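You operate a simulated robot arm through the tools that you are given. There is no shell and no other tool. Be economical: measure what you need, move in short steps, check, and stop when the job is done.

You run a simulated two-armed robot. Do the job below in one go: nothing can be reset, and whatever is moved stays where it is left.

TASK
Wipe the grit from under the arched guard and latch it down again.
Fine: free both latches, guard to mat one and back in both hands; pink cloth pad, put it back; red and blue latch over its feet. Where these are worked on the way, their far stop is far enough and under half their travel is too little: blue latch. What is to be rubbed or washed off counts as gone when no trace of it is left.
Where things are to end (x, y in the base frame): arched guard within 0.02 m of [0.63, 0.13].

Only the result counts: the job must be done as asked and must still hold three seconds after the hand-in. Knocking over, shifting, dropping, spilling or breaking anything else fails it. Flat cloth is picked up by pressing the open fingertips on it (5 to 10 N) and closing them slowly along it; thin cloth reads only 2 to 8 mm in the jaws.

THE ROBOT
Two 6-joint arms with two-finger parallel grippers on one trunk, on a base that drives. Base frame: it is fixed to the floor where the robot stands at the start and does not move with it; the origin is under the middle of the robot, x ahead of it, y to its left, z up. Readings come in m, degrees, newtons and seconds.
The left shoulder is at the start at [0.07, 0.166, 1.419], the right one opposite. With the tool pointing down near the work surface each hand reaches from about 0.3 to 0.74 m from the robot's upright axis, wherever it stands, measured 20 degrees to its own side. Places, roughly: blue latch [0.8, 0.2, 0.8]; grit on mat two [0.6, 0.1, 0.7]; mat one [0.6, 0.6, 0.7]; mat two [0.6, 0.1, 0.7]; red latch [0.5, 0.1, 0.8]. Payload 3.91 kg a hand.
Tool frame (each hand has its own): the origin (TCP) lies between the finger pads and is the grasp point; the fingertips stand 0.03 m ahead of it; z points along the fingers, y is the line along which they close. The gripper opens to 0.11 m. The fingers are 0.02 m wide and 0.01 m thick; the gripper's body (0.048 by 0.112 m) begins 0.055 m behind the TCP.
Orientation is that of the tool frame in the base frame, as a unit quaternion [x, y, z, w]. With the fingers straight down and closing along the base's y, the tool's x points along the base's -x, its y along +y and its z along -z.

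THE INTERFACE
- The arms move only by the tool play_rows. It takes "left_motion", "right_motion" or both (then of equal length, played together; a hand with none holds still); each is a list of rows, each a list of 3 entries, a list of its own where there are three numbers: the shift along the tool's x, y, z in m, then the turn, a rotation vector about the tool's x, y, z in degrees, then the gripper command, from -1 (shut) to 1 (fully open), values between in proportion. In form: [[[x, y, z], [wx, wy, wz], jaw], ...]. A call has 1 to 20 rows; each row is the pose to reach, as a shift and turn from the pose commanded when the call began, along the tool's axes at that moment. Rows are played at 5 a second. More than 0.05 m and 8.6 degrees between two rows, or a gripper value outside its range, and nothing of the call is played. A pose out of reach is approached as far as the arm can. The call stops where the force on the tool passes 40 N (or 10 N more than at its start, if that is more) or the arm is blocked; 0.2 s more then pass. Each finger travels about 0.108 m/s and halts on what it meets, pressing with about 33 N; the grip force reading is that of the motor and also rises with nothing between the fingers. The clock runs only during rows and for 0.2 s after the last one: add rows that repeat a pose to give the fingers time. The reply holds the time, the measured pose of the TCP, the force on the tool along the base axes, the opening and the grip force, in the units named above and with some noise, with the torque about the TCP (base axes, N m) and any sound that the robot's microphone picked up.
- Cameras (640 x 400 px; columns grow to the right, rows downward): "scene" is now at [0.1161, 0.0111, 1.615]; the picture's right is [0.18, -0.98, 0.00], its down [-0.84, -0.15, -0.52] and it looks along [0.51, 0.09, -0.85] (base axes); focal length 288 px, centre (320, 200). "left" rides on the left gripper at [0.077, -0.007, -0.115] in its tool frame; the picture's right is [0.09, 1.00, 0.00], its down [-0.80, 0.07, -0.59] and it looks along [-0.59, 0.05, 0.80] (tool axes); focal length 270 px, centre (320, 200). "right" rides on the right gripper at [0.077, 0.007, -0.114] in its tool frame; the picture's right is [-0.09, 1.00, 0.00], its down [-0.80, -0.07, -0.59] and it looks along [-0.59, -0.05, 0.80] (tool axes); focal length 270 px, centre (320, 200). There is no depth. A picture from a camera that has moved, and an enlarged one, comes with that camera's place and axes in the base frame and with its lens.
- get_image(camera): a new picture of that camera. No time passes.
- raise_lower(by): slides the trunk up (or, below 0, down) by that many m; the arms and the scene camera ride with it, the base frame stays. It gives what a move gives, with no picture.
- steer(legs): drives the robot by 1 to 6 legs, each [ahead, left, turn to the left] in m, m and degrees, along the robot's own axes; the way and the turn of a leg run together, so that a leg with both is an arc; at most 1.5 m and 180 degrees a leg. The arms and the cameras ride along, it lands a little off, and it stops where it bumps. It gives what a move gives.
- head_to(pan, tilt): turns the head with the scene camera to pan (to the left, within 86 degrees either way) and tilt (down, from -29 to 69), counted from straight ahead of the robot. It gives what a move gives.
- inspect(camera, box): a new picture of the part [left, top, right, bottom] of that camera's present view, enlarged. No time passes.
- job_done(): hands the job in; it is judged then, once.

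Go step by step. Nothing tells you exact positions but the pictures and the camera data: compare them with the known pose of the tool, close in by small moves and look again before you grip or let go. The budget is 120 turns and 108 pictures, counting those below and the enlarged ones. Unless the task says otherwise, let go and move clear before handing in, and close with one line.

The tools are called after "Emit:" as name(argument=value, ...) on one line, values as JSON. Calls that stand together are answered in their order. play_rows: Moves the arms, as the interface text tells. Its arguments: {"type":"object","properties":{"left_motion":{"type":"array","items":{"type":"array"}},"right_motion":{"type":"array","items":{"type":"array"}}},"required":[]} The other tools are called the same way: raise_lower (by) slides the trunk up or down; steer (legs) drives the base; head_to (pan, tilt) turns the head that bears the scene camera; get_image (camera) takes a picture; inspect (camera, box) takes an enlarged picture of a part of a camera's view; job_done () hands the job in.

At the start:

```text
clock: 0.0
left_tool_pos: [0.5451, 0.4193, 1.0289]
left_tcp_rot: [0.0, 1.0, 0.0, 0.0]
left_force: [0.2, 0.7, 0.1]
left_moment: [-0.01, -0.01, 0.0]
left_width: 0.1102
left_finger_force: 0.1
right_tool_pos: [0.6325, -0.1007, 0.9916]
right_tcp_rot: [0.0, 1.0, 0.0, 0.0]
right_force: [-0.4, 0.1, 0.6]
right_moment: [0.0, 0.0, 0.03]
right_width: 0.1102
right_finger_force: 0.1
trunk travel left (down, up): [-0.914, 0.026]
robot x, y, heading: [0.0004, -0.0008, 0.3]
head pan, tilt: [10.2, 58.6]
```

scene: 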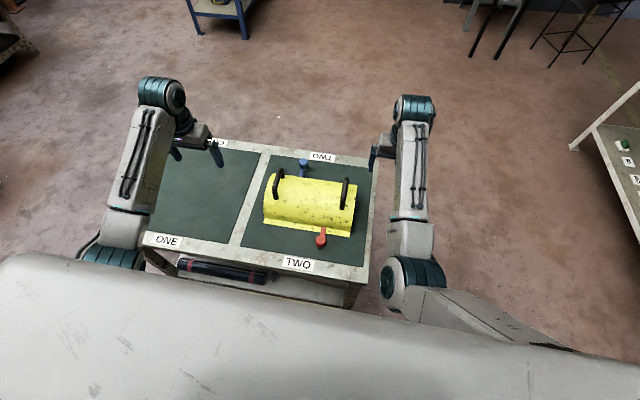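
right: 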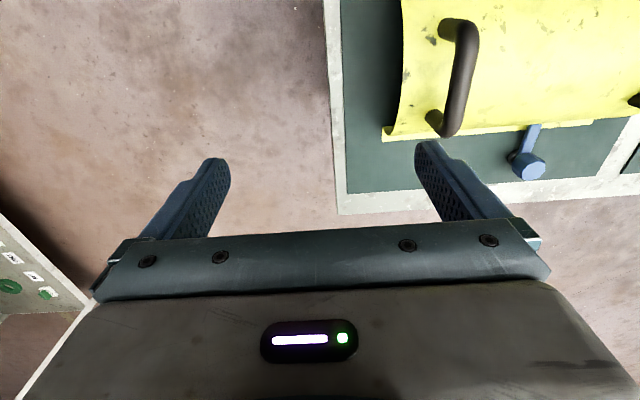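
left: 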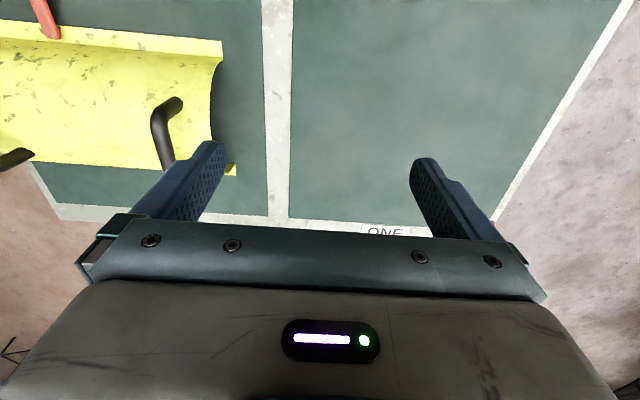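

I see a bench with mat one (left), mat two (right) holding the yellow arched guard with two handles, a red latch on the near foot and a blue one on the far foot. I'll take closer views first, and look for the pink cloth pad.

Emit:
inspect(camera="scene", box=[220, 130, 400, 290])

Emit:
inspect(camera="scene", box=[60, 120, 400, 320])

Emit:
inspect(camera="right", box=[320, 0, 640, 200])

```text
2.50 times, centred on (310, 210) of scene
camera zoom: at [0.1161, 0.0111, 1.615], right [0.18, -0.98, 0.0], down [-0.84, -0.15, -0.52], along [0.51, 0.09, -0.85], focal length 720 px, centre (345, 175)
```

zoom: 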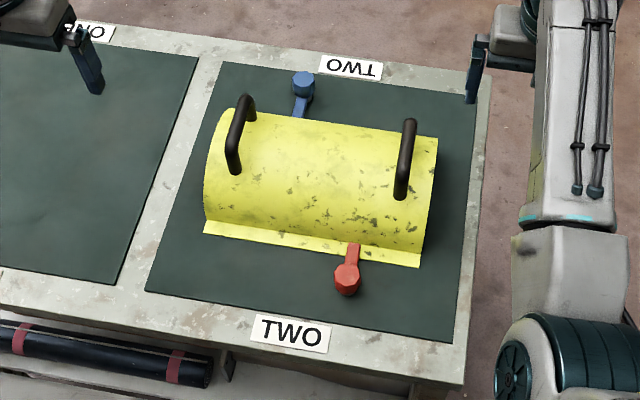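

```text
1.88 times, centred on (230, 220) of scene
camera zoom: at [0.1161, 0.0111, 1.615], right [0.18, -0.98, 0.0], down [-0.84, -0.15, -0.52], along [0.51, 0.09, -0.85], focal length 542 px, centre (489, 162)
```

zoom: 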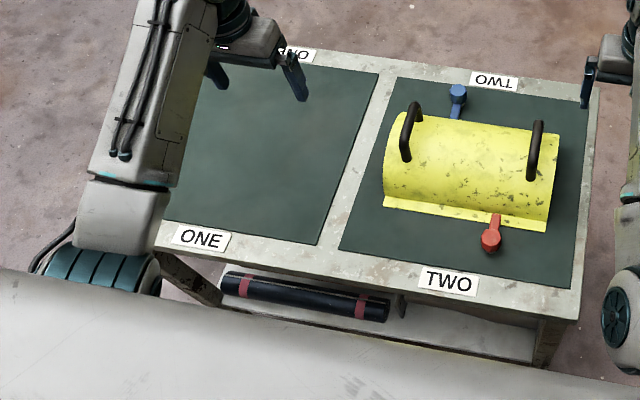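

```text
2.00 times, centred on (480, 100) of right
camera zoom: at [0.5564, -0.0916, 1.1075], right [0.09, 1.0, 0.0], down [0.8, -0.07, 0.59], along [0.59, -0.05, -0.8], focal length 541 px, centre (0, 400)
```

zoom: 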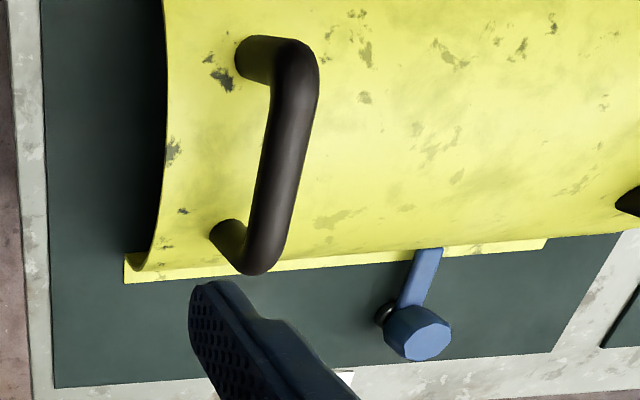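

The pad isn't on the bench. I'll turn the head to look for it.

Emit:
head_to(pan=-60, tilt=35)

Emit:
get_image(camera="scene")

Emit:
head_to(pan=20, tilt=20)

Emit:
get_image(camera="scene")

Emit:
head_to(pan=80, tilt=35)

Emit:
get_image(camera="scene")

```text
clock: 1.4
left_tool_pos: [0.5452, 0.4194, 1.0277]
left_tcp_rot: [0.0, 1.0, 0.0, 0.0]
left_force: [1.3, -0.3, -0.5]
left_moment: [0.01, 0.0, -0.05]
left_width: 0.1102
left_finger_force: 0.1
right_tool_pos: [0.6328, -0.0996, 0.9907]
right_tcp_rot: [0.001, 1.0, -0.001, 0.0]
right_force: [2.0, -0.8, 0.1]
right_moment: [0.0, -0.01, -0.04]
right_width: 0.1099
right_finger_force: 0.1
trunk travel left (down, up): [-0.914, 0.026]
robot x, y, heading: [-0.0001, 0.0044, 0.0]
head pan, tilt: [-60.0, 35.0]
```

```text
101 pictures are left
camera scene: at [0.093, -0.0772, 1.6476], right [-0.87, -0.5, 0.0], down [-0.29, 0.5, -0.82], along [0.41, -0.71, -0.57], focal length 288 px, centre (320, 200)
```

scene: 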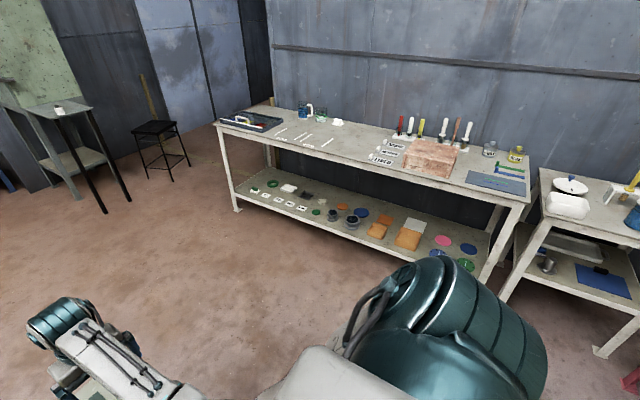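

```text
clock: 3.0
left_tool_pos: [0.5455, 0.4201, 1.0282]
left_tcp_rot: [0.0, 1.0, 0.0, 0.0]
left_force: [0.4, -0.4, 0.2]
left_moment: [0.01, 0.03, -0.01]
left_width: 0.1099
left_finger_force: 0.0
right_tool_pos: [0.6307, -0.0996, 0.9923]
right_tcp_rot: [0.0, 1.0, 0.001, 0.0]
right_force: [0.5, -0.5, -0.2]
right_moment: [0.01, -0.04, 0.0]
right_width: 0.11
right_finger_force: 0.0
trunk travel left (down, up): [-0.914, 0.026]
robot x, y, heading: [-0.0022, 0.0012, -0.1]
head pan, tilt: [20.0, 20.0]
```

```text
100 pictures are left
camera scene: at [0.1365, 0.0308, 1.6715], right [0.34, -0.94, 0.0], down [-0.32, -0.12, -0.94], along [0.88, 0.32, -0.34], focal length 288 px, centre (320, 200)
```

scene: 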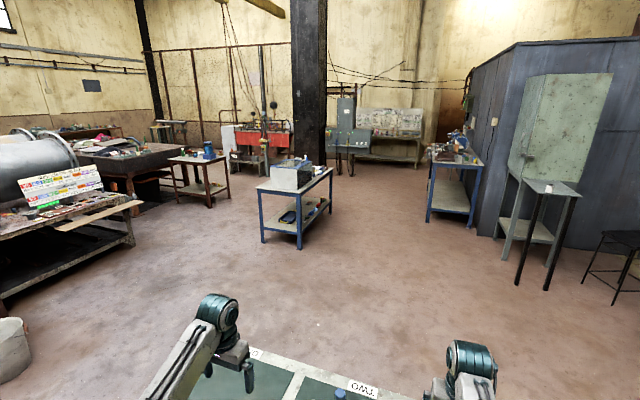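

```text
clock: 4.2
left_tool_pos: [0.5461, 0.4205, 1.029]
left_tcp_rot: [0.0, 1.0, -0.001, 0.0]
left_force: [0.6, -0.2, -1.2]
left_moment: [-0.02, 0.0, 0.01]
left_width: 0.1101
left_finger_force: 0.1
right_tool_pos: [0.6325, -0.0993, 0.992]
right_tcp_rot: [0.0, 1.0, 0.0, 0.0]
right_force: [-0.2, -0.3, -0.6]
right_moment: [-0.03, 0.02, -0.04]
right_width: 0.1098
right_finger_force: 0.0
trunk travel left (down, up): [-0.914, 0.026]
robot x, y, heading: [-0.0, -0.0025, 0.3]
head pan, tilt: [80.0, 35.0]
```

```text
99 pictures are left
camera scene: at [0.0643, 0.0858, 1.6477], right [0.98, -0.17, 0.0], down [-0.1, -0.56, -0.82], along [0.14, 0.81, -0.57], focal length 288 px, centre (320, 200)
```

scene: 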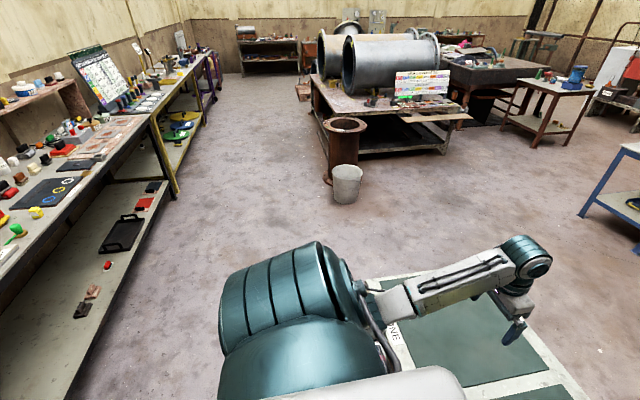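

Several benches. The right-hand one's lower shelf shows coloured discs, including a pink one; I'll zoom in there.

Emit:
head_to(pan=-75, tilt=40)

Emit:
get_image(camera="scene")

Emit:
inspect(camera="scene", box=[260, 50, 460, 190])

```text
clock: 6.7
left_tool_pos: [0.5468, 0.4191, 1.0283]
left_tcp_rot: [-0.001, 1.0, 0.0, 0.001]
left_force: [-0.7, 0.3, 0.5]
left_moment: [-0.02, -0.01, 0.03]
left_width: 0.1098
left_finger_force: 0.1
right_tool_pos: [0.6316, -0.0993, 0.9927]
right_tcp_rot: [0.001, 1.0, 0.001, 0.0]
right_force: [0.4, -0.2, -0.1]
right_moment: [-0.02, -0.02, 0.01]
right_width: 0.1099
right_finger_force: 0.2
trunk travel left (down, up): [-0.914, 0.026]
robot x, y, heading: [-0.0035, -0.0005, -0.1]
head pan, tilt: [-75.0, 40.0]
```

```text
98 pictures are left
camera scene: at [0.071, -0.0831, 1.6401], right [-0.97, -0.26, 0.0], down [-0.17, 0.62, -0.77], along [0.2, -0.74, -0.64], focal length 288 px, centre (320, 200)
```

scene: 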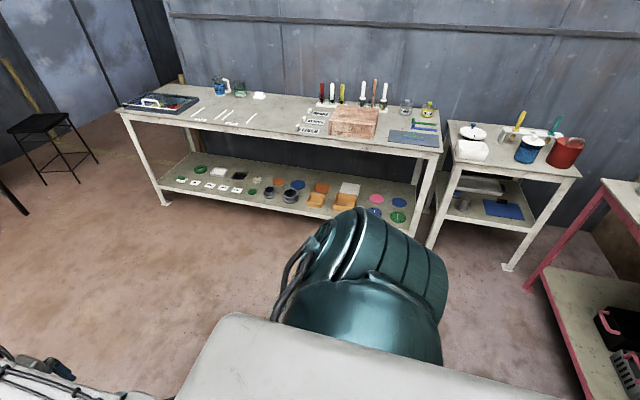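

```text
2.86 times, centred on (360, 120) of scene
camera zoom: at [0.071, -0.0831, 1.6401], right [-0.97, -0.26, 0.0], down [-0.17, 0.62, -0.77], along [0.2, -0.74, -0.64], focal length 822 px, centre (206, 429)
```

zoom: 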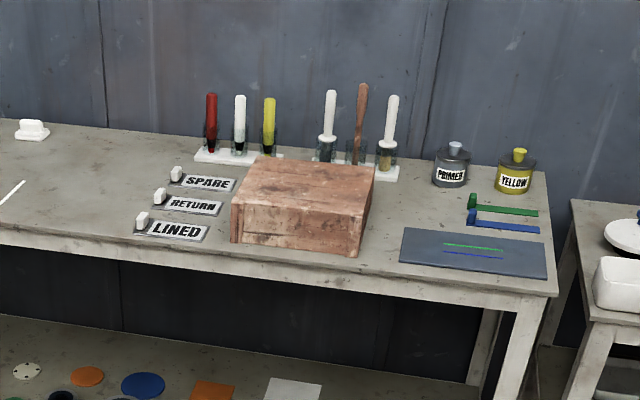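

The discs are likely just spare parts. I'll check the pink thing on the far dark table to the left and the shelves by the bench.

Emit:
head_to(pan=45, tilt=25)

Emit:
inspect(camera="scene", box=[160, 40, 480, 240])

Emit:
head_to(pan=84, tilt=40)

Emit:
inspect(camera="scene", box=[0, 0, 320, 200])

Emit:
head_to(pan=-86, tilt=40)

Emit:
get_image(camera="scene")

```text
clock: 8.7
left_tool_pos: [0.5464, 0.4201, 1.0289]
left_tcp_rot: [0.0, 1.0, 0.0, 0.0]
left_force: [1.2, 0.2, -0.5]
left_moment: [0.03, -0.02, 0.01]
left_width: 0.1103
left_finger_force: 0.0
right_tool_pos: [0.6328, -0.0994, 0.9912]
right_tcp_rot: [0.0, 1.0, 0.001, 0.0]
right_force: [0.1, 0.3, 0.7]
right_moment: [0.01, 0.01, 0.01]
right_width: 0.11
right_finger_force: 0.0
trunk travel left (down, up): [-0.914, 0.026]
robot x, y, heading: [-0.0036, -0.0009, -0.2]
head pan, tilt: [45.0, 25.0]
```

```text
2.00 times, centred on (320, 140) of scene
camera zoom: at [0.1141, 0.0641, 1.6634], right [0.71, -0.71, 0.0], down [-0.3, -0.3, -0.91], along [0.64, 0.64, -0.42], focal length 576 px, centre (320, 320)
```

zoom: 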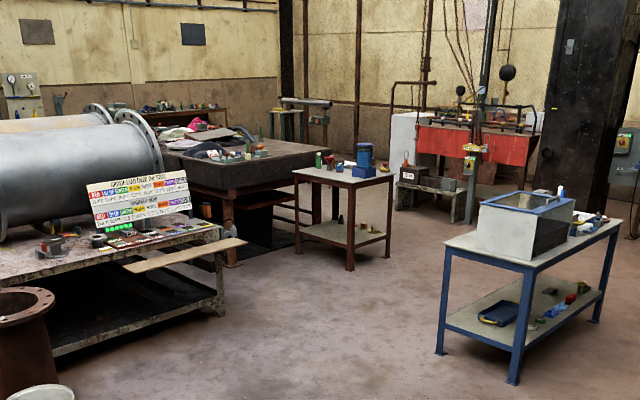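

```text
clock: 9.7
left_tool_pos: [0.547, 0.4202, 1.0286]
left_tcp_rot: [0.001, 1.0, 0.0, 0.0]
left_force: [0.2, 0.1, -1.1]
left_moment: [0.02, -0.01, -0.02]
left_width: 0.1099
left_finger_force: 0.0
right_tool_pos: [0.6323, -0.0991, 0.9913]
right_tcp_rot: [0.001, 1.0, 0.0, 0.0]
right_force: [-0.2, 0.4, 0.6]
right_moment: [-0.02, 0.01, 0.02]
right_width: 0.11
right_finger_force: 0.1
trunk travel left (down, up): [-0.914, 0.026]
robot x, y, heading: [0.0039, -0.0001, 0.1]
head pan, tilt: [84.0, 40.0]
```

```text
2.00 times, centred on (160, 100) of scene
camera zoom: at [0.0579, 0.0835, 1.6401], right [0.99, -0.11, 0.0], down [-0.07, -0.64, -0.77], along [0.08, 0.76, -0.64], focal length 576 px, centre (640, 400)
```

zoom: 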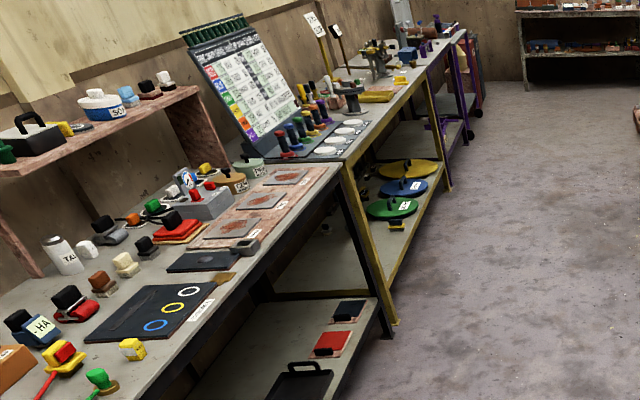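

```text
clock: 12.3
left_tool_pos: [0.5457, 0.4199, 1.0292]
left_tcp_rot: [0.0, 1.0, 0.0, 0.001]
left_force: [0.1, 0.4, -0.3]
left_moment: [-0.01, 0.01, -0.02]
left_width: 0.1098
left_finger_force: 0.0
right_tool_pos: [0.6333, -0.0997, 0.9916]
right_tcp_rot: [0.0, 1.0, 0.0, -0.001]
right_force: [0.6, 0.4, 0.1]
right_moment: [0.03, 0.01, 0.05]
right_width: 0.11
right_finger_force: 0.1
trunk travel left (down, up): [-0.914, 0.026]
robot x, y, heading: [-0.0011, 0.0005, -0.2]
head pan, tilt: [-85.9, 40.0]
```

```text
94 pictures are left
camera scene: at [0.055, -0.0858, 1.6401], right [-1.0, -0.07, 0.0], down [-0.05, 0.64, -0.77], along [0.05, -0.76, -0.64], focal length 288 px, centre (320, 200)
```

scene: 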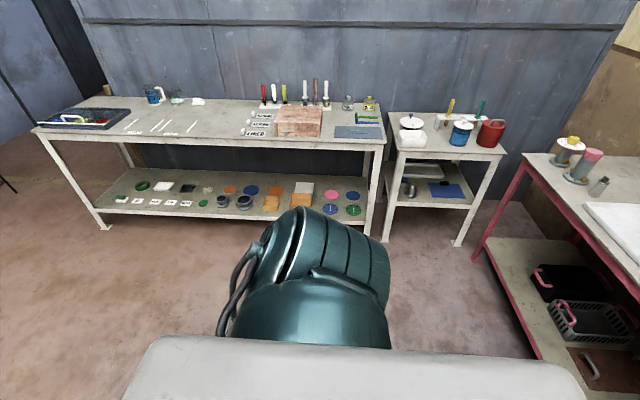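

No cloth pad visible yet. I'll back up to see the front bench's lower shelf.

Emit:
steer(legs=[[-0.6, 0, 0]])

Emit:
head_to(pan=10, tilt=50)

Emit:
get_image(camera="scene")

```text
clock: 15.7
left_tool_pos: [-0.0524, 0.4203, 1.0287]
left_tcp_rot: [0.001, 1.0, -0.001, -0.001]
left_force: [0.0, -0.5, 0.4]
left_moment: [0.01, -0.02, 0.0]
left_width: 0.1097
left_finger_force: 0.0
right_tool_pos: [0.0347, -0.1009, 0.9899]
right_tcp_rot: [0.001, 1.0, 0.0, -0.001]
right_force: [-0.4, 0.7, -0.4]
right_moment: [0.01, -0.01, -0.04]
right_width: 0.1098
right_finger_force: 0.1
trunk travel left (down, up): [-0.914, 0.026]
robot x, y, heading: [-0.5961, 0.0037, 0.0]
head pan, tilt: [-85.9, 40.0]
```

```text
clock: 17.4
left_tool_pos: [-0.0532, 0.419, 1.0299]
left_tcp_rot: [0.002, 1.0, 0.0, 0.0]
left_force: [0.4, 0.3, 0.4]
left_moment: [0.02, -0.02, -0.02]
left_width: 0.1097
left_finger_force: 0.1
right_tool_pos: [0.0336, -0.1005, 0.991]
right_tcp_rot: [0.001, 1.0, -0.001, 0.0]
right_force: [0.2, 0.5, -0.2]
right_moment: [0.0, -0.01, 0.02]
right_width: 0.11
right_finger_force: 0.1
trunk travel left (down, up): [-0.914, 0.026]
robot x, y, heading: [-0.6004, 0.0008, -0.2]
head pan, tilt: [10.0, 50.0]
```

```text
93 pictures are left
camera scene: at [-0.4745, 0.0127, 1.6259], right [0.17, -0.99, 0.0], down [-0.75, -0.13, -0.64], along [0.63, 0.11, -0.77], focal length 288 px, centre (320, 200)
```

scene: 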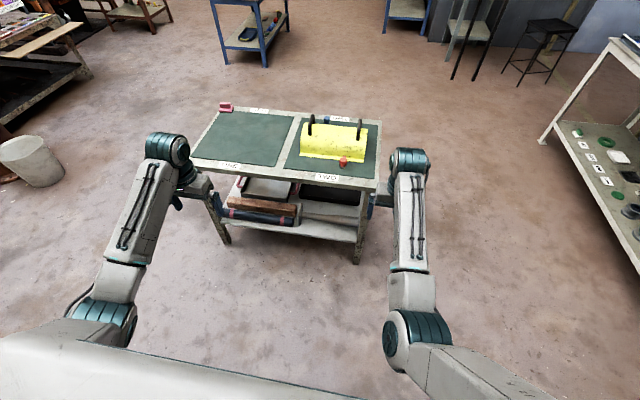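

The pink pad is on the bench's far-left corner, previously hidden by the left arm. I'll zoom in.

Emit:
inspect(camera="scene", box=[190, 80, 290, 142])

Emit:
inspect(camera="scene", box=[280, 100, 400, 175])

```text
6.40 times, centred on (240, 111) of scene
camera zoom: at [-0.4745, 0.0127, 1.6259], right [0.17, -0.99, 0.0], down [-0.75, -0.13, -0.64], along [0.63, 0.11, -0.77], focal length 1842 px, centre (832, 770)
```

zoom: 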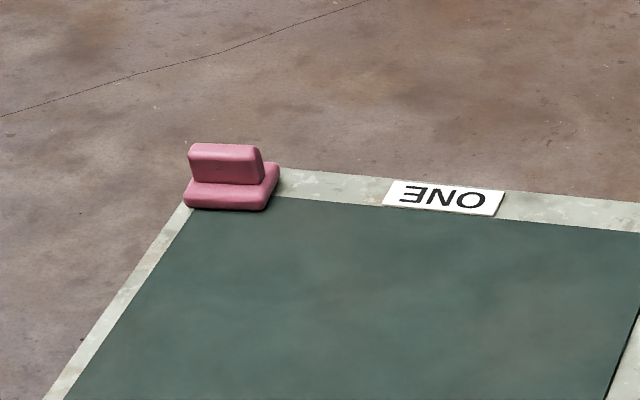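

```text
5.33 times, centred on (340, 138) of scene
camera zoom: at [-0.4745, 0.0127, 1.6259], right [0.17, -0.99, 0.0], down [-0.75, -0.13, -0.64], along [0.63, 0.11, -0.77], focal length 1535 px, centre (213, 533)
```

zoom: 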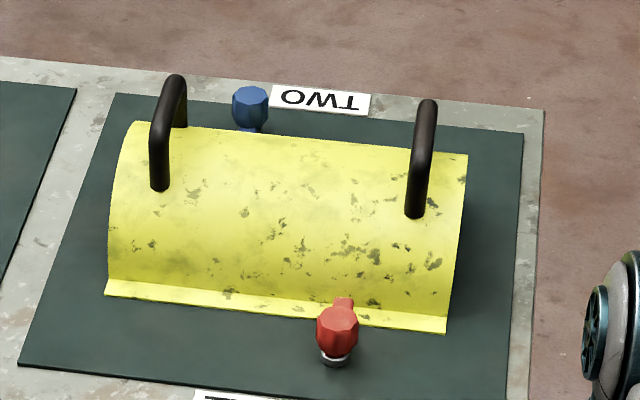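

The pad (base block with a grip block) sits at about (0.81, 0.77). I'll drive back up to the bench, slightly closer, to check how the latches work.

Emit:
steer(legs=[[0.68, 0.0, 0]])

Emit:
get_image(camera="right")

Emit:
get_image(camera="left")

```text
clock: 21.1
left_tool_pos: [0.6249, 0.4234, 1.028]
left_tcp_rot: [-0.001, 1.0, 0.0, 0.0]
left_force: [0.3, 0.2, 0.1]
left_moment: [0.01, -0.02, 0.01]
left_width: 0.1101
left_finger_force: 0.0
right_tool_pos: [0.7125, -0.0971, 0.9922]
right_tcp_rot: [-0.001, 1.0, 0.0, 0.0]
right_force: [-0.8, 0.0, 0.2]
right_moment: [0.01, 0.01, -0.01]
right_width: 0.1097
right_finger_force: 0.0
trunk travel left (down, up): [-0.914, 0.026]
robot x, y, heading: [0.0865, 0.0013, 0.2]
head pan, tilt: [10.0, 50.0]
```

```text
90 pictures are left
camera right: at [0.6361, -0.0891, 1.1081], right [0.09, 1.0, 0.0], down [0.8, -0.07, 0.59], along [0.59, -0.05, -0.8], focal length 270 px, centre (320, 200)
```

right: 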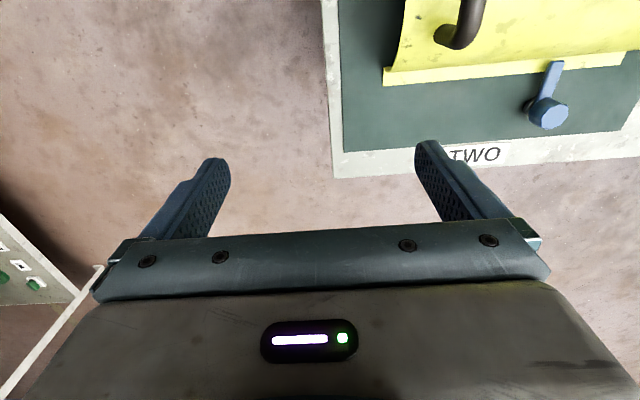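

```text
89 pictures are left
camera left: at [0.5471, 0.4153, 1.145], right [-0.09, 1.0, 0.0], down [0.8, 0.07, 0.59], along [0.59, 0.05, -0.8], focal length 270 px, centre (320, 200)
```

left: 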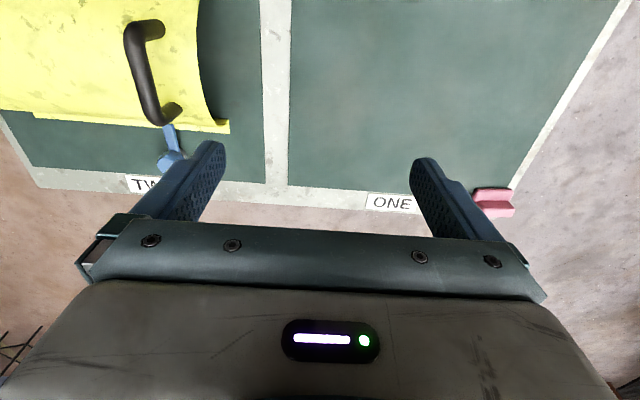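

Blue knob triangulates to about (0.783, 0.206, 0.752), with its arm pointing back to the guard foot. I'll bring the left hand above it for a closer look.

Emit:
play_rows(left_motion=[[[-0.026, -0.036, 0], [0, 0, 0], 1], [[-0.052, -0.072, 0], [0, 0, 0], 1], [[-0.078, -0.108, 0], [0, 0, 0], 1], [[-0.104, -0.144, 0], [0, 0, 0], 1], [[-0.13, -0.18, 0], [0, 0, 0], 1], [[-0.158, -0.218, 0.0], [0, 0, 0], 1], [[-0.158, -0.218, 0.04], [0, 0, 0], 1], [[-0.158, -0.218, 0.08], [0, 0, 0], 1], [[-0.158, -0.218, 0.12], [0, 0, 0], 1], [[-0.158, -0.218, 0.15], [0, 0, 0], 1], [[-0.158, -0.218, 0.15], [0, 0, 0], 1]])

Emit:
get_image(camera="left")

Emit:
get_image(camera="right")

```text
clock: 23.5
left_tool_pos: [0.7829, 0.2042, 0.8776]
left_tcp_rot: [-0.002, 1.0, 0.0, 0.0]
left_force: [0.0, 0.8, 0.1]
left_moment: [-0.02, -0.03, -0.01]
left_width: 0.1102
left_finger_force: 0.0
left hand out of reach, approached as far as the arm can: row 1, 2, 3
right_tool_pos: [0.7138, -0.0968, 0.992]
right_tcp_rot: [-0.001, 1.0, 0.0, 0.001]
right_force: [-0.1, -0.1, 0.2]
right_moment: [-0.04, -0.01, -0.02]
right_width: 0.11
right_finger_force: 0.1
trunk travel left (down, up): [-0.914, 0.026]
robot x, y, heading: [0.0785, -0.0, 0.1]
head pan, tilt: [10.0, 50.0]
```

```text
88 pictures are left
camera left: at [0.7067, 0.1972, 0.9937], right [-0.09, 1.0, 0.0], down [0.8, 0.07, 0.59], along [0.59, 0.05, -0.8], focal length 270 px, centre (320, 200)
```

left: 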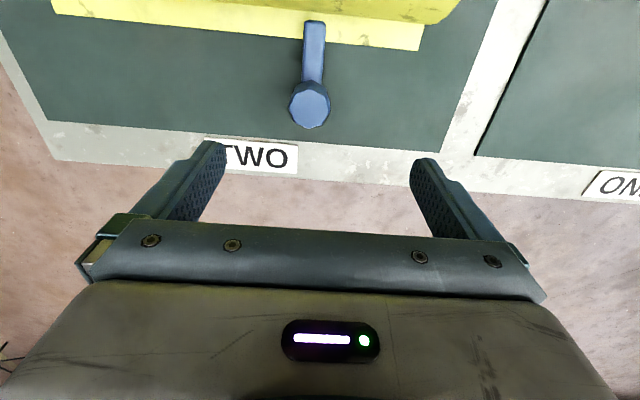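

```text
87 pictures are left
camera right: at [0.6368, -0.0891, 1.1077], right [0.09, 1.0, 0.0], down [0.8, -0.07, 0.59], along [0.59, -0.05, -0.8], focal length 270 px, centre (320, 200)
```

right: 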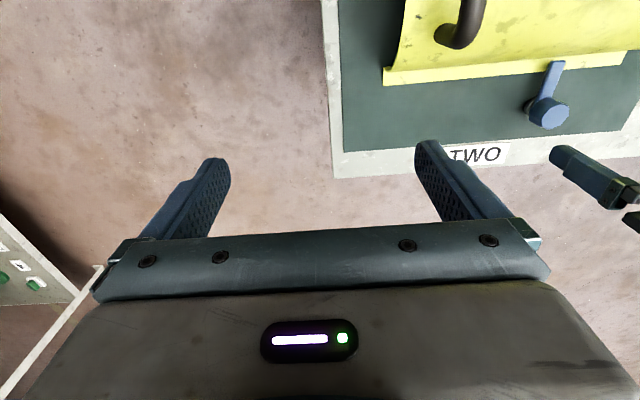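

Knob top is at about (0.777, 0.195, 0.765), mat at about z 0.729. I'll descend straddling the knob and close.

Emit:
play_rows(left_motion=[[[0.006, -0.0095, 0.03], [0, 0, 0], 1], [[0.006, -0.0095, 0.065], [0, 0, 0], 1], [[0.006, -0.0095, 0.09], [0, 0, 0], 1], [[0.006, -0.0095, 0.107], [0, 0, 0], 1], [[0.006, -0.0095, 0.107], [0, 0, 0], 0.3], [[0.006, -0.0095, 0.107], [0, 0, 0], -0.2], [[0.006, -0.0095, 0.107], [0, 0, 0], -0.6], [[0.006, -0.0095, 0.107], [0, 0, 0], -0.6]])

Emit:
get_image(camera="left")

```text
clock: 25.3
left_tool_pos: [0.7706, 0.1949, 0.7769]
left_tcp_rot: [-0.001, 1.0, 0.0, 0.0]
left_force: [0.1, -4.9, 0.1]
left_moment: [-0.3, 0.07, -0.02]
left_width: 0.0331
left_finger_force: 45.1
left hand out of reach, approached as far as the arm can: row 4, 5, 6, 7, 8
right_tool_pos: [0.7131, -0.098, 0.9907]
right_tcp_rot: [0.0, 1.0, 0.0, 0.0]
right_force: [0.0, -0.1, 0.7]
right_moment: [0.02, -0.01, 0.01]
right_width: 0.1099
right_finger_force: 0.1
trunk travel left (down, up): [-0.914, 0.026]
robot x, y, heading: [0.0806, 0.0014, 0.2]
head pan, tilt: [10.0, 50.0]
```

```text
86 pictures are left
camera left: at [0.6937, 0.188, 0.8921], right [-0.09, 1.0, 0.0], down [0.8, 0.07, 0.59], along [0.59, 0.05, -0.8], focal length 270 px, centre (320, 200)
```

left: 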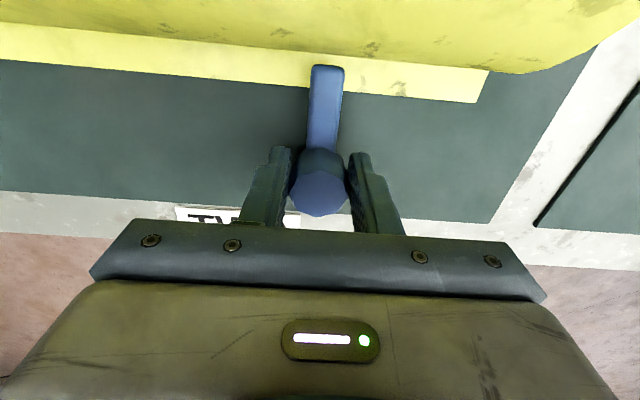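

Gripped the blue knob (33 mm). I'll try a gentle twist clockwise seen from above and watch the torque.

Emit:
play_rows(left_motion=[[[0, 0, 0], [0, 0, 5], -0.7], [[0, 0, 0], [0, 0, 10], -0.7], [[0, 0, 0], [0, 0, 15], -0.7]])

Emit:
get_image(camera="left")

```text
clock: 26.1
left_tool_pos: [0.7706, 0.1962, 0.7766]
left_tcp_rot: [0.129, 0.992, 0.0, 0.0]
left_force: [0.3, 1.1, 0.2]
left_moment: [-0.31, 0.14, 0.0]
left_width: 0.0328
left_finger_force: 44.5
right_tool_pos: [0.7134, -0.0965, 0.991]
right_tcp_rot: [-0.001, 1.0, 0.0, 0.0]
right_force: [0.2, -0.2, -0.3]
right_moment: [-0.03, 0.02, 0.05]
right_width: 0.11
right_finger_force: 0.1
trunk travel left (down, up): [-0.914, 0.026]
robot x, y, heading: [0.0807, 0.0003, 0.2]
head pan, tilt: [10.0, 50.0]
```

```text
85 pictures are left
camera left: at [0.6948, 0.2104, 0.8921], right [0.17, 0.99, 0.0], down [0.79, -0.14, 0.59], along [0.59, -0.1, -0.8], focal length 270 px, centre (320, 200)
```

left: 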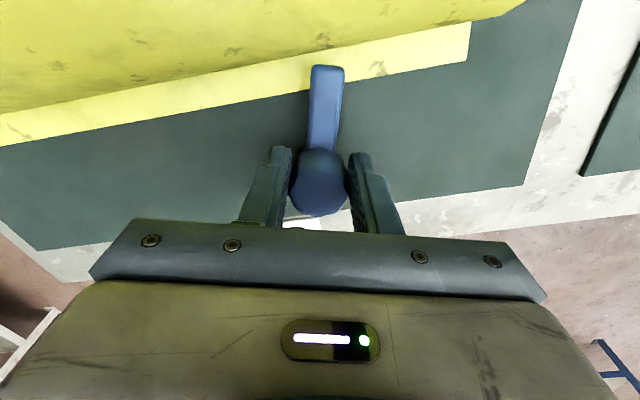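

The latch follows the hand freely. I'll keep turning toward the stop.

Emit:
play_rows(left_motion=[[[0, 0, 0], [0, 0, 7], -0.7], [[0, 0, 0], [0, 0, 14], -0.7], [[0, 0, 0], [0, 0, 21], -0.7], [[0, 0, 0], [0, 0, 28], -0.7], [[0, 0, 0], [0, 0, 35], -0.7], [[0, 0, 0], [0, 0, 42], -0.7], [[0, 0, 0], [0, 0, 49], -0.7], [[0, 0, 0], [0, 0, 56], -0.7], [[0, 0, 0], [0, 0, 63], -0.7], [[0, 0, 0], [0, 0, 70], -0.7], [[0, 0, 0], [0, 0, 75], -0.7]])

Emit:
get_image(camera="left")

```text
clock: 27.9
left_tool_pos: [0.7767, 0.2041, 0.776]
left_tcp_rot: [0.563, 0.827, 0.003, 0.002]
left_force: [8.1, 8.7, -10.1]
left_moment: [-1.36, 0.42, 0.08]
left_width: 0.0334
left_finger_force: 45.3
right_tool_pos: [0.7153, -0.0955, 0.9896]
right_tcp_rot: [-0.002, 1.0, 0.0, -0.002]
right_force: [-0.2, 0.2, -0.4]
right_moment: [0.04, -0.02, -0.01]
right_width: 0.11
right_finger_force: 0.2
trunk travel left (down, up): [-0.914, 0.026]
robot x, y, heading: [0.0842, 0.0032, 0.1]
head pan, tilt: [10.0, 50.0]
stopped in row 8 (left hand): the force on the tool passed its limit at 41 N (the readings are from after the stop); the commanded pose is now the measured one
```

```text
84 pictures are left
camera left: at [0.7411, 0.2719, 0.8923], right [0.89, 0.45, 0.01], down [0.36, -0.72, 0.59], along [0.27, -0.53, -0.81], focal length 270 px, centre (320, 200)
```

left: 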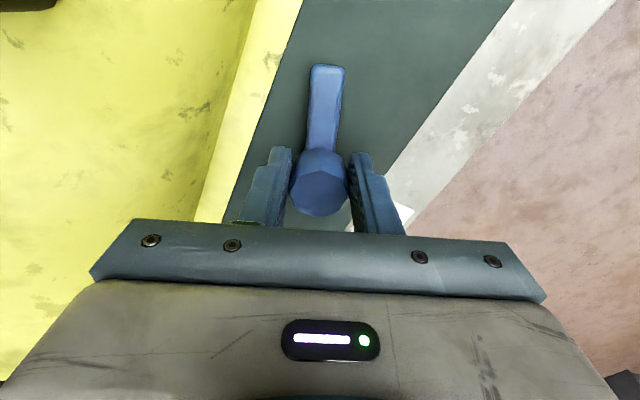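

The latch has swung about 68°, clear of the foot. I'll try a bit further to see if that's the stop.

Emit:
play_rows(left_motion=[[[0, 0, 0], [0, 0, 3], -0.7], [[0, 0, 0], [0, 0, 6], -0.7], [[0, 0, 0], [0, 0, 9], -0.7], [[0, 0, 0], [0, 0, 12], -0.7]])

Emit:
get_image(camera="left")

```text
clock: 28.9
left_tool_pos: [0.7779, 0.2039, 0.7765]
left_tcp_rot: [0.647, 0.763, 0.002, 0.002]
left_force: [18.5, 13.9, -8.3]
left_moment: [0.71, 0.92, 0.16]
left_width: 0.0328
left_finger_force: 44.9
right_tool_pos: [0.717, -0.0935, 0.988]
right_tcp_rot: [-0.002, 1.0, -0.001, -0.002]
right_force: [0.1, 0.1, -0.4]
right_moment: [0.0, -0.02, 0.04]
right_width: 0.1099
right_finger_force: 0.1
trunk travel left (down, up): [-0.914, 0.026]
robot x, y, heading: [0.0823, 0.0005, 0.3]
head pan, tilt: [10.0, 50.0]
```

```text
83 pictures are left
camera left: at [0.7581, 0.2783, 0.8923], right [0.97, 0.25, 0.01], down [0.2, -0.78, 0.59], along [0.15, -0.57, -0.81], focal length 270 px, centre (320, 200)
```

left: 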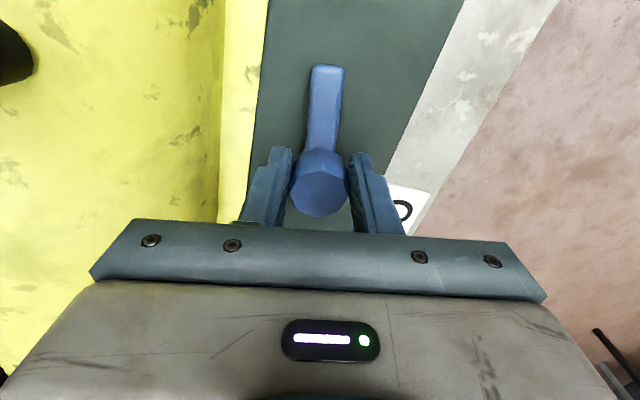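

Still moving (80°). A bit further.

Emit:
play_rows(left_motion=[[[0, 0, 0], [0, 0, 4], -0.7], [[0, 0, 0], [0, 0, 8], -0.7], [[0, 0, 0], [0, 0, 12], -0.7], [[0, 0, 0], [0, 0, 16], -0.7]])

Emit:
get_image(camera="left")

```text
clock: 29.9
left_tool_pos: [0.7811, 0.2033, 0.7762]
left_tcp_rot: [0.747, 0.664, 0.004, 0.002]
left_force: [34.0, 14.4, -6.2]
left_moment: [-0.11, 0.06, 0.89]
left_width: 0.0334
left_finger_force: 45.1
right_tool_pos: [0.7182, -0.094, 0.987]
right_tcp_rot: [0.0, 1.0, -0.001, -0.003]
right_force: [0.3, 0.7, 0.5]
right_moment: [0.01, 0.02, 0.01]
right_width: 0.1102
right_finger_force: 0.2
trunk travel left (down, up): [-0.914, 0.026]
robot x, y, heading: [0.0809, 0.0043, 0.1]
head pan, tilt: [10.0, 50.0]
```

```text
82 pictures are left
camera left: at [0.7816, 0.2793, 0.8923], right [1.0, -0.03, 0.01], down [-0.03, -0.8, 0.59], along [-0.01, -0.59, -0.8], focal length 270 px, centre (320, 200)
```

left: 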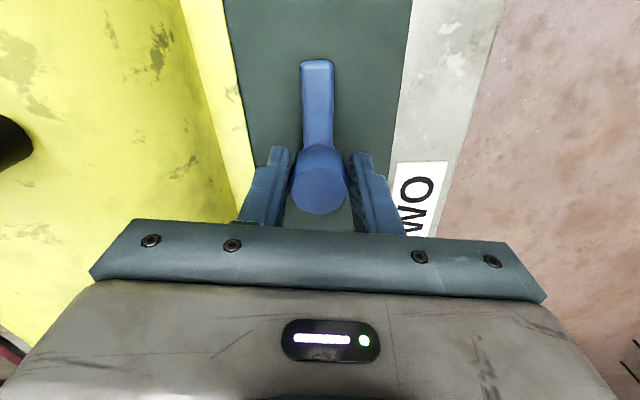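

Torque about z (0.9 N m) shows the far stop at about 95°, with the arm pointing along +y, away from the foot. I'll open only a little (guard is close), and rise.

Emit:
play_rows(left_motion=[[[0, 0, 0], [0, 0, 0], -0.1], [[0, 0, 0], [0, 0, 0], -0.1], [[0, 0, 0], [0, 0, 0], -0.1], [[0, 0, -0.03], [0, 0, 0], -0.1], [[0, 0, -0.07], [0, 0, 0], -0.1], [[0, 0, -0.11], [0, 0, 0], -0.1], [[0, 0, -0.15], [0, 0, 0], -0.1], [[0, 0, -0.19], [0, 0, 0], 0.5]])

Emit:
get_image(camera="right")

Emit:
get_image(camera="left")

```text
clock: 31.7
left_tool_pos: [0.7718, 0.1994, 0.9688]
left_tcp_rot: [0.747, 0.665, 0.004, 0.001]
left_force: [-0.4, 1.4, -0.2]
left_moment: [0.0, -0.04, -0.02]
left_width: 0.0826
left_finger_force: 0.0
right_tool_pos: [0.7139, -0.0961, 0.9919]
right_tcp_rot: [-0.001, 1.0, 0.0, 0.001]
right_force: [0.4, 0.3, 0.4]
right_moment: [-0.01, -0.04, 0.02]
right_width: 0.1101
right_finger_force: 0.0
trunk travel left (down, up): [-0.914, 0.026]
robot x, y, heading: [0.0791, -0.0018, 0.3]
head pan, tilt: [10.0, 50.0]
```

```text
81 pictures are left
camera right: at [0.637, -0.0888, 1.1077], right [0.09, 1.0, 0.0], down [0.8, -0.07, 0.59], along [0.59, -0.05, -0.8], focal length 270 px, centre (320, 200)
```

right: 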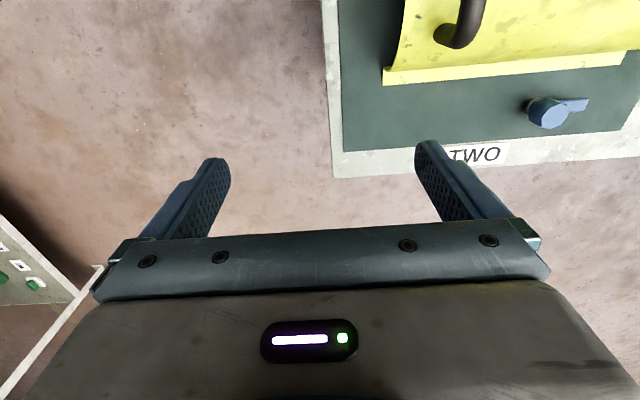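

```text
80 pictures are left
camera left: at [0.7736, 0.2765, 1.0857], right [1.0, -0.03, 0.01], down [-0.03, -0.81, 0.59], along [-0.01, -0.59, -0.81], focal length 270 px, centre (320, 200)
```

left: 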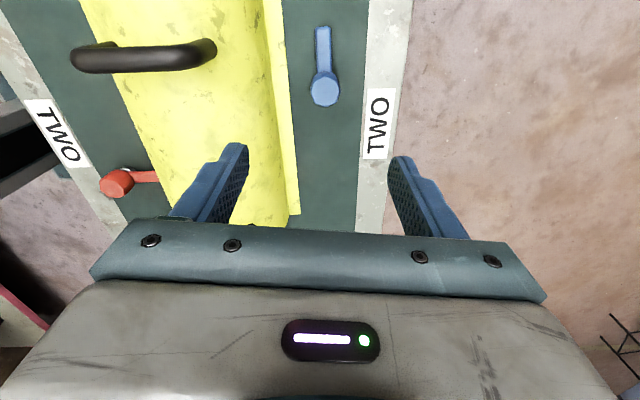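

Blue latch is freed and the guard didn't shift. Red knob is at about (0.478, 0.077); I'll retract the left hand and bring the right one above red.

Emit:
play_rows(left_motion=[[[0.015, -0.012, -0.02], [0, 0, -8], 0.5], [[0.03, -0.027, -0.04], [0, 0, -16], 0.5], [[0.045, -0.042, -0.06], [0, 0, -24], 0.5], [[0.06, -0.056, -0.06], [0, 0, -32], 0.5], [[0.08, -0.07, -0.06], [0, 0, -40], 0.5], [[0.1, -0.085, -0.06], [0, 0, -48], 0.5], [[0.12, -0.1, -0.06], [0, 0, -56], 0.5], [[0.14, -0.115, -0.06], [0, 0, -64], 0.5], [[0.16, -0.13, -0.06], [0, 0, -72], 0.5], [[0.175, -0.145, -0.06], [0, 0, -80], 0.5], [[0.19, -0.16, -0.06], [0, 0, -88], 0.5], [[0.201, -0.174, -0.06], [0, 0, -96.5], 0.5], [[0.201, -0.174, -0.06], [0, 0, -96.5], 1], [[0.201, -0.174, -0.06], [0, 0, -96.5], 1]], right_motion=[[[0.04, 0, 0], [0, 0, 0], 1], [[0.08, 0, 0], [0, 0, 0], 1], [[0.12, 0, 0], [0, 0, 0], 1], [[0.16, 0, 0], [0, 0, 0], 1], [[0.2, 0, 0], [0, 0, 0], 1], [[0.236, 0, 0], [0, 0, 0], 1], [[0.236, 0.03, 0], [0, 0, 0], 1], [[0.236, 0.07, 0], [0, 0, 0], 1], [[0.236, 0.11, 0], [0, 0, 0], 1], [[0.236, 0.15, 0], [0, 0, 0], 1], [[0.236, 0.173, 0], [0, 0, 0], 1], [[0.236, 0.173, 0.04], [0, 0, 0], 1], [[0.236, 0.173, 0.08], [0, 0, 0], 1], [[0.236, 0.173, 0.11], [0, 0, 0], 1]])

Emit:
get_image(camera="right")

Emit:
get_image(camera="left")

```text
clock: 32.5
left_tool_pos: [0.7427, 0.2417, 1.0178]
left_tcp_rot: [0.623, 0.782, 0.004, 0.002]
left_force: [0.2, -0.7, -0.4]
left_moment: [-0.02, 0.02, -0.01]
left_width: 0.0826
left_finger_force: 0.1
right_tool_pos: [0.6953, -0.1511, 1.0796]
right_tcp_rot: [0.017, 0.994, -0.047, 0.097]
right_force: [-0.1, -0.8, 0.0]
right_moment: [0.0, -0.02, -0.03]
right_width: 0.1101
right_finger_force: 0.1
trunk travel left (down, up): [-0.914, 0.026]
robot x, y, heading: [0.0765, 0.0057, 0.2]
head pan, tilt: [10.0, 50.0]
stopped in row 3 (right hand): the arm was blocked; the commanded pose is now the measured one
```

```text
79 pictures are left
camera right: at [0.5985, -0.13, 1.1779], right [0.13, 0.99, -0.07], down [0.67, -0.03, 0.74], along [0.73, -0.14, -0.66], focal length 270 px, centre (320, 200)
```

right: 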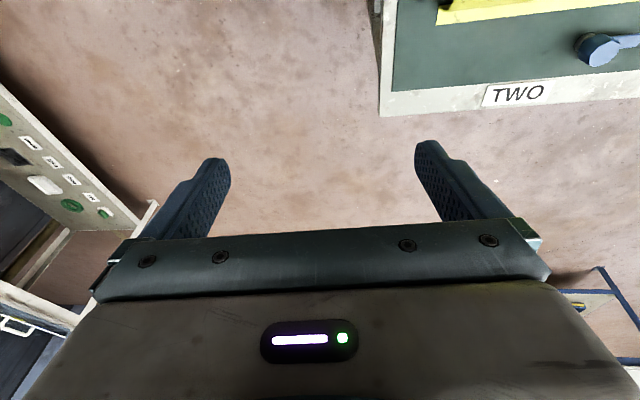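

```text
78 pictures are left
camera left: at [0.7179, 0.3136, 1.1344], right [0.95, 0.31, 0.01], down [0.24, -0.77, 0.59], along [0.19, -0.56, -0.8], focal length 270 px, centre (320, 200)
```

left: 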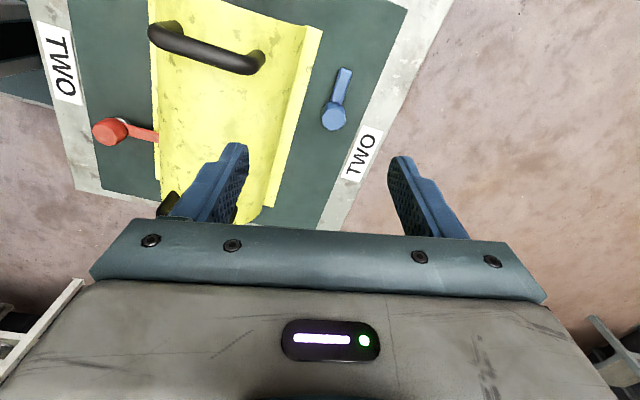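

The right arm took an odd swing and got blocked. I'll look at the scene before going on.

Emit:
head_to(pan=0, tilt=55)

Emit:
get_image(camera="scene")

```text
clock: 33.2
left_tool_pos: [0.7441, 0.2398, 1.0177]
left_tcp_rot: [0.622, 0.783, 0.004, 0.002]
left_force: [0.2, -0.9, -0.2]
left_moment: [-0.02, 0.0, -0.01]
left_width: 0.0824
left_finger_force: 0.0
right_tool_pos: [0.6956, -0.1512, 1.0805]
right_tcp_rot: [0.016, 0.994, -0.046, 0.097]
right_force: [-0.1, -0.7, 1.0]
right_moment: [0.01, 0.02, 0.05]
right_width: 0.1099
right_finger_force: 0.0
trunk travel left (down, up): [-0.914, 0.026]
robot x, y, heading: [0.0799, -0.0009, 0.2]
head pan, tilt: [0.0, 55.0]
```

```text
77 pictures are left
camera scene: at [0.2021, 0.0004, 1.6194], right [0.0, -1.0, 0.0], down [-0.82, 0.0, -0.57], along [0.57, 0.0, -0.82], focal length 288 px, centre (320, 200)
```

scene: 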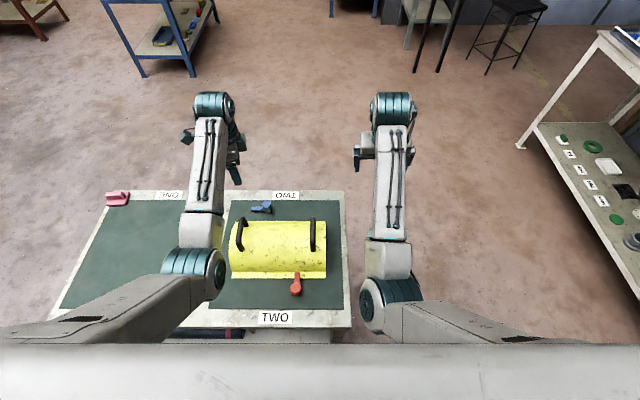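

Nothing external looks in the way; probably a wrist reconfiguration. I'll finish retracting the left hand, then straighten the right one.

Emit:
play_rows(left_motion=[[[0.02, -0.008, -0.002], [0, 0, -7.7], 0.5], [[0.04, -0.015, -0.004], [0, 0, -15.4], 0.5], [[0.06, -0.022, -0.006], [0, 0, -23.1], 0.5], [[0.08, -0.03, -0.008], [0, 0, -30.8], 0.5], [[0.1, -0.037, -0.01], [0, 0, -38.5], 0.5], [[0.12, -0.045, -0.01], [0, 0, -46.2], 0.5], [[0.14, -0.052, -0.01], [0, 0, -53.9], 0.5], [[0.16, -0.06, -0.01], [0, 0, -61.6], 0.5], [[0.18, -0.068, -0.01], [0, 0, -69.3], 1], [[0.202, -0.075, -0.01], [0, 0, -77], 1], [[0.202, -0.075, -0.01], [0, 0, -77], 1]])

Emit:
play_rows(right_motion=[[[0, 0, 0], [-2.6, 5.5, -0.9], 1], [[0, 0, 0], [-5.3, 11.1, -1.8], 1], [[0, 0, 0], [-5.3, 11.1, -1.8], 1]])

```text
clock: 35.6
left_tool_pos: [0.6252, 0.4204, 1.0273]
left_tcp_rot: [0.0, 1.0, 0.001, 0.004]
left_force: [0.2, -0.2, 0.5]
left_moment: [0.0, 0.02, -0.03]
left_width: 0.1101
left_finger_force: 0.1
left hand out of reach, approached as far as the arm can: row 4, 5, 6, 7, 8
right_tool_pos: [0.6943, -0.1519, 1.078]
right_tcp_rot: [0.018, 0.994, -0.046, 0.096]
right_force: [0.4, 0.0, 0.4]
right_moment: [0.03, -0.01, 0.03]
right_width: 0.1101
right_finger_force: 0.2
trunk travel left (down, up): [-0.914, 0.026]
robot x, y, heading: [0.0803, -0.0016, 0.2]
head pan, tilt: [0.0, 55.0]
```

```text
clock: 36.4
left_tool_pos: [0.6238, 0.4204, 1.0277]
left_tcp_rot: [-0.001, 1.0, 0.002, 0.004]
left_force: [-0.7, -0.3, -0.1]
left_moment: [0.0, -0.05, -0.03]
left_width: 0.1099
left_finger_force: 0.1
right_tool_pos: [0.7189, -0.1373, 1.0393]
right_tcp_rot: [0.0, 1.0, 0.003, 0.001]
right_force: [0.3, 0.1, -0.5]
right_moment: [0.0, 0.02, 0.01]
right_width: 0.1099
right_finger_force: 0.0
right hand out of reach, approached as far as the arm can: row 1, 2, 3
trunk travel left (down, up): [-0.914, 0.026]
robot x, y, heading: [0.08, 0.0008, 0.4]
head pan, tilt: [0.0, 55.0]
```

The higher positions seem out of reach close in; I'll drop lower first, then move in toward the red latch.

Emit:
play_rows(right_motion=[[[0, 0, 0.045], [0, 0, 0], 1], [[0, 0, 0.09], [0, 0, 0], 1], [[0, 0, 0.135], [0, 0, 0], 1], [[0, 0, 0.175], [0, 0, 0], 1], [[0.04, 0, 0.175], [0, 0, 0], 1], [[0.08, 0, 0.175], [0, 0, 0], 1], [[0.12, 0, 0.175], [0, 0, 0], 1], [[0.16, 0, 0.175], [0, 0, 0], 1], [[0.2, 0, 0.175], [0, 0, 0], 1], [[0.222, 0, 0.175], [0, 0, 0], 1]])

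```text
clock: 38.6
left_tool_pos: [0.6248, 0.4204, 1.0285]
left_tcp_rot: [0.001, 1.0, 0.002, 0.004]
left_force: [0.2, -0.1, 0.6]
left_moment: [0.01, 0.0, 0.02]
left_width: 0.11
left_finger_force: 0.0
right_tool_pos: [0.5063, -0.1558, 0.8661]
right_tcp_rot: [0.0, 1.0, -0.014, 0.009]
right_force: [0.4, -0.8, 0.9]
right_moment: [0.01, -0.01, 0.0]
right_width: 0.1098
right_finger_force: 0.1
trunk travel left (down, up): [-0.914, 0.026]
robot x, y, heading: [0.0782, 0.0021, 0.1]
head pan, tilt: [0.0, 55.0]
```

Good. Now slide across to above the red knob.

Emit:
play_rows(right_motion=[[[0.02, 0.04, 0], [0, 0, 0], 1], [[0.025, 0.08, 0], [0, 0, 0], 1], [[0.025, 0.12, 0], [0, 0, 0], 1], [[0.025, 0.16, 0], [0, 0, 0], 1], [[0.025, 0.2, 0], [0, 0, 0], 1], [[0.025, 0.23, 0], [0, 0, 0], 1], [[0.025, 0.23, 0], [0, 0, 0], 1]])

Emit:
get_image(camera="right")

```text
clock: 39.1
left_tool_pos: [0.625, 0.4208, 1.0287]
left_tcp_rot: [0.0, 1.0, 0.002, 0.004]
left_force: [-0.1, 0.5, 0.5]
left_moment: [0.01, 0.05, -0.02]
left_width: 0.1099
left_finger_force: 0.1
right_tool_pos: [0.4879, -0.1797, 0.8505]
right_tcp_rot: [-0.01, 0.997, -0.076, 0.009]
right_force: [-0.4, 0.3, -0.5]
right_moment: [-0.01, 0.0, -0.01]
right_width: 0.1102
right_finger_force: 0.1
right hand out of reach, approached as far as the arm can: row 2
trunk travel left (down, up): [-0.914, 0.026]
robot x, y, heading: [0.0789, 0.0008, 0.5]
head pan, tilt: [0.0, 55.0]
stopped in row 2 (right hand): the arm was blocked; the commanded pose is now the measured one
```

```text
76 pictures are left
camera right: at [0.4087, -0.1568, 0.9625], right [0.07, 0.99, -0.15], down [0.79, 0.04, 0.61], along [0.61, -0.16, -0.78], focal length 270 px, centre (320, 200)
```

right: 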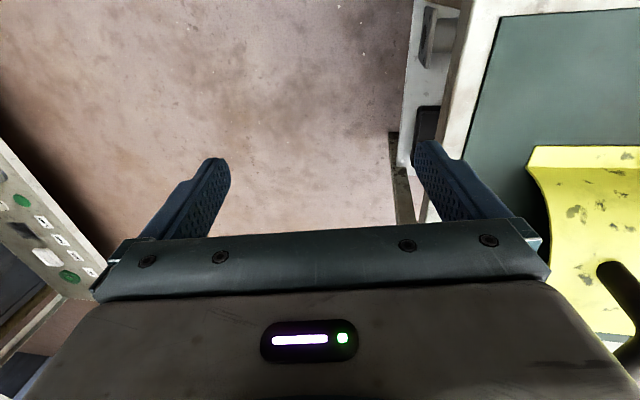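

Too close in for the arm. I'll back the robot up 0.18 m so red is mid-range.

Emit:
steer(legs=[[-0.18, 0, 0]])

Emit:
play_rows(right_motion=[[[0, 0, 0], [0, 0, 0], 1]])

```text
clock: 40.6
left_tool_pos: [0.4463, 0.4208, 1.0262]
left_tcp_rot: [0.0, 1.0, 0.002, 0.003]
left_force: [-0.1, 0.2, -0.1]
left_moment: [-0.01, 0.01, 0.02]
left_width: 0.1099
left_finger_force: 0.0
right_tool_pos: [0.3099, -0.1794, 0.8482]
right_tcp_rot: [-0.01, 0.997, -0.076, 0.006]
right_force: [0.1, 0.0, 0.4]
right_moment: [0.0, 0.01, 0.02]
right_width: 0.11
right_finger_force: 0.0
trunk travel left (down, up): [-0.914, 0.026]
robot x, y, heading: [-0.1, 0.0009, 0.1]
head pan, tilt: [0.0, 55.0]
```

```text
clock: 41.0
left_tool_pos: [0.444, 0.4205, 1.0274]
left_tcp_rot: [0.0, 1.0, 0.001, 0.004]
left_force: [-0.5, 0.4, 0.6]
left_moment: [0.01, 0.0, 0.02]
left_width: 0.1099
left_finger_force: 0.1
right_tool_pos: [0.3071, -0.1809, 0.8501]
right_tcp_rot: [-0.01, 0.997, -0.077, 0.007]
right_force: [-0.1, -1.2, -0.5]
right_moment: [0.0, 0.01, -0.02]
right_width: 0.1099
right_finger_force: 0.1
trunk travel left (down, up): [-0.914, 0.026]
robot x, y, heading: [-0.1028, 0.0024, -0.1]
head pan, tilt: [0.0, 55.0]
```

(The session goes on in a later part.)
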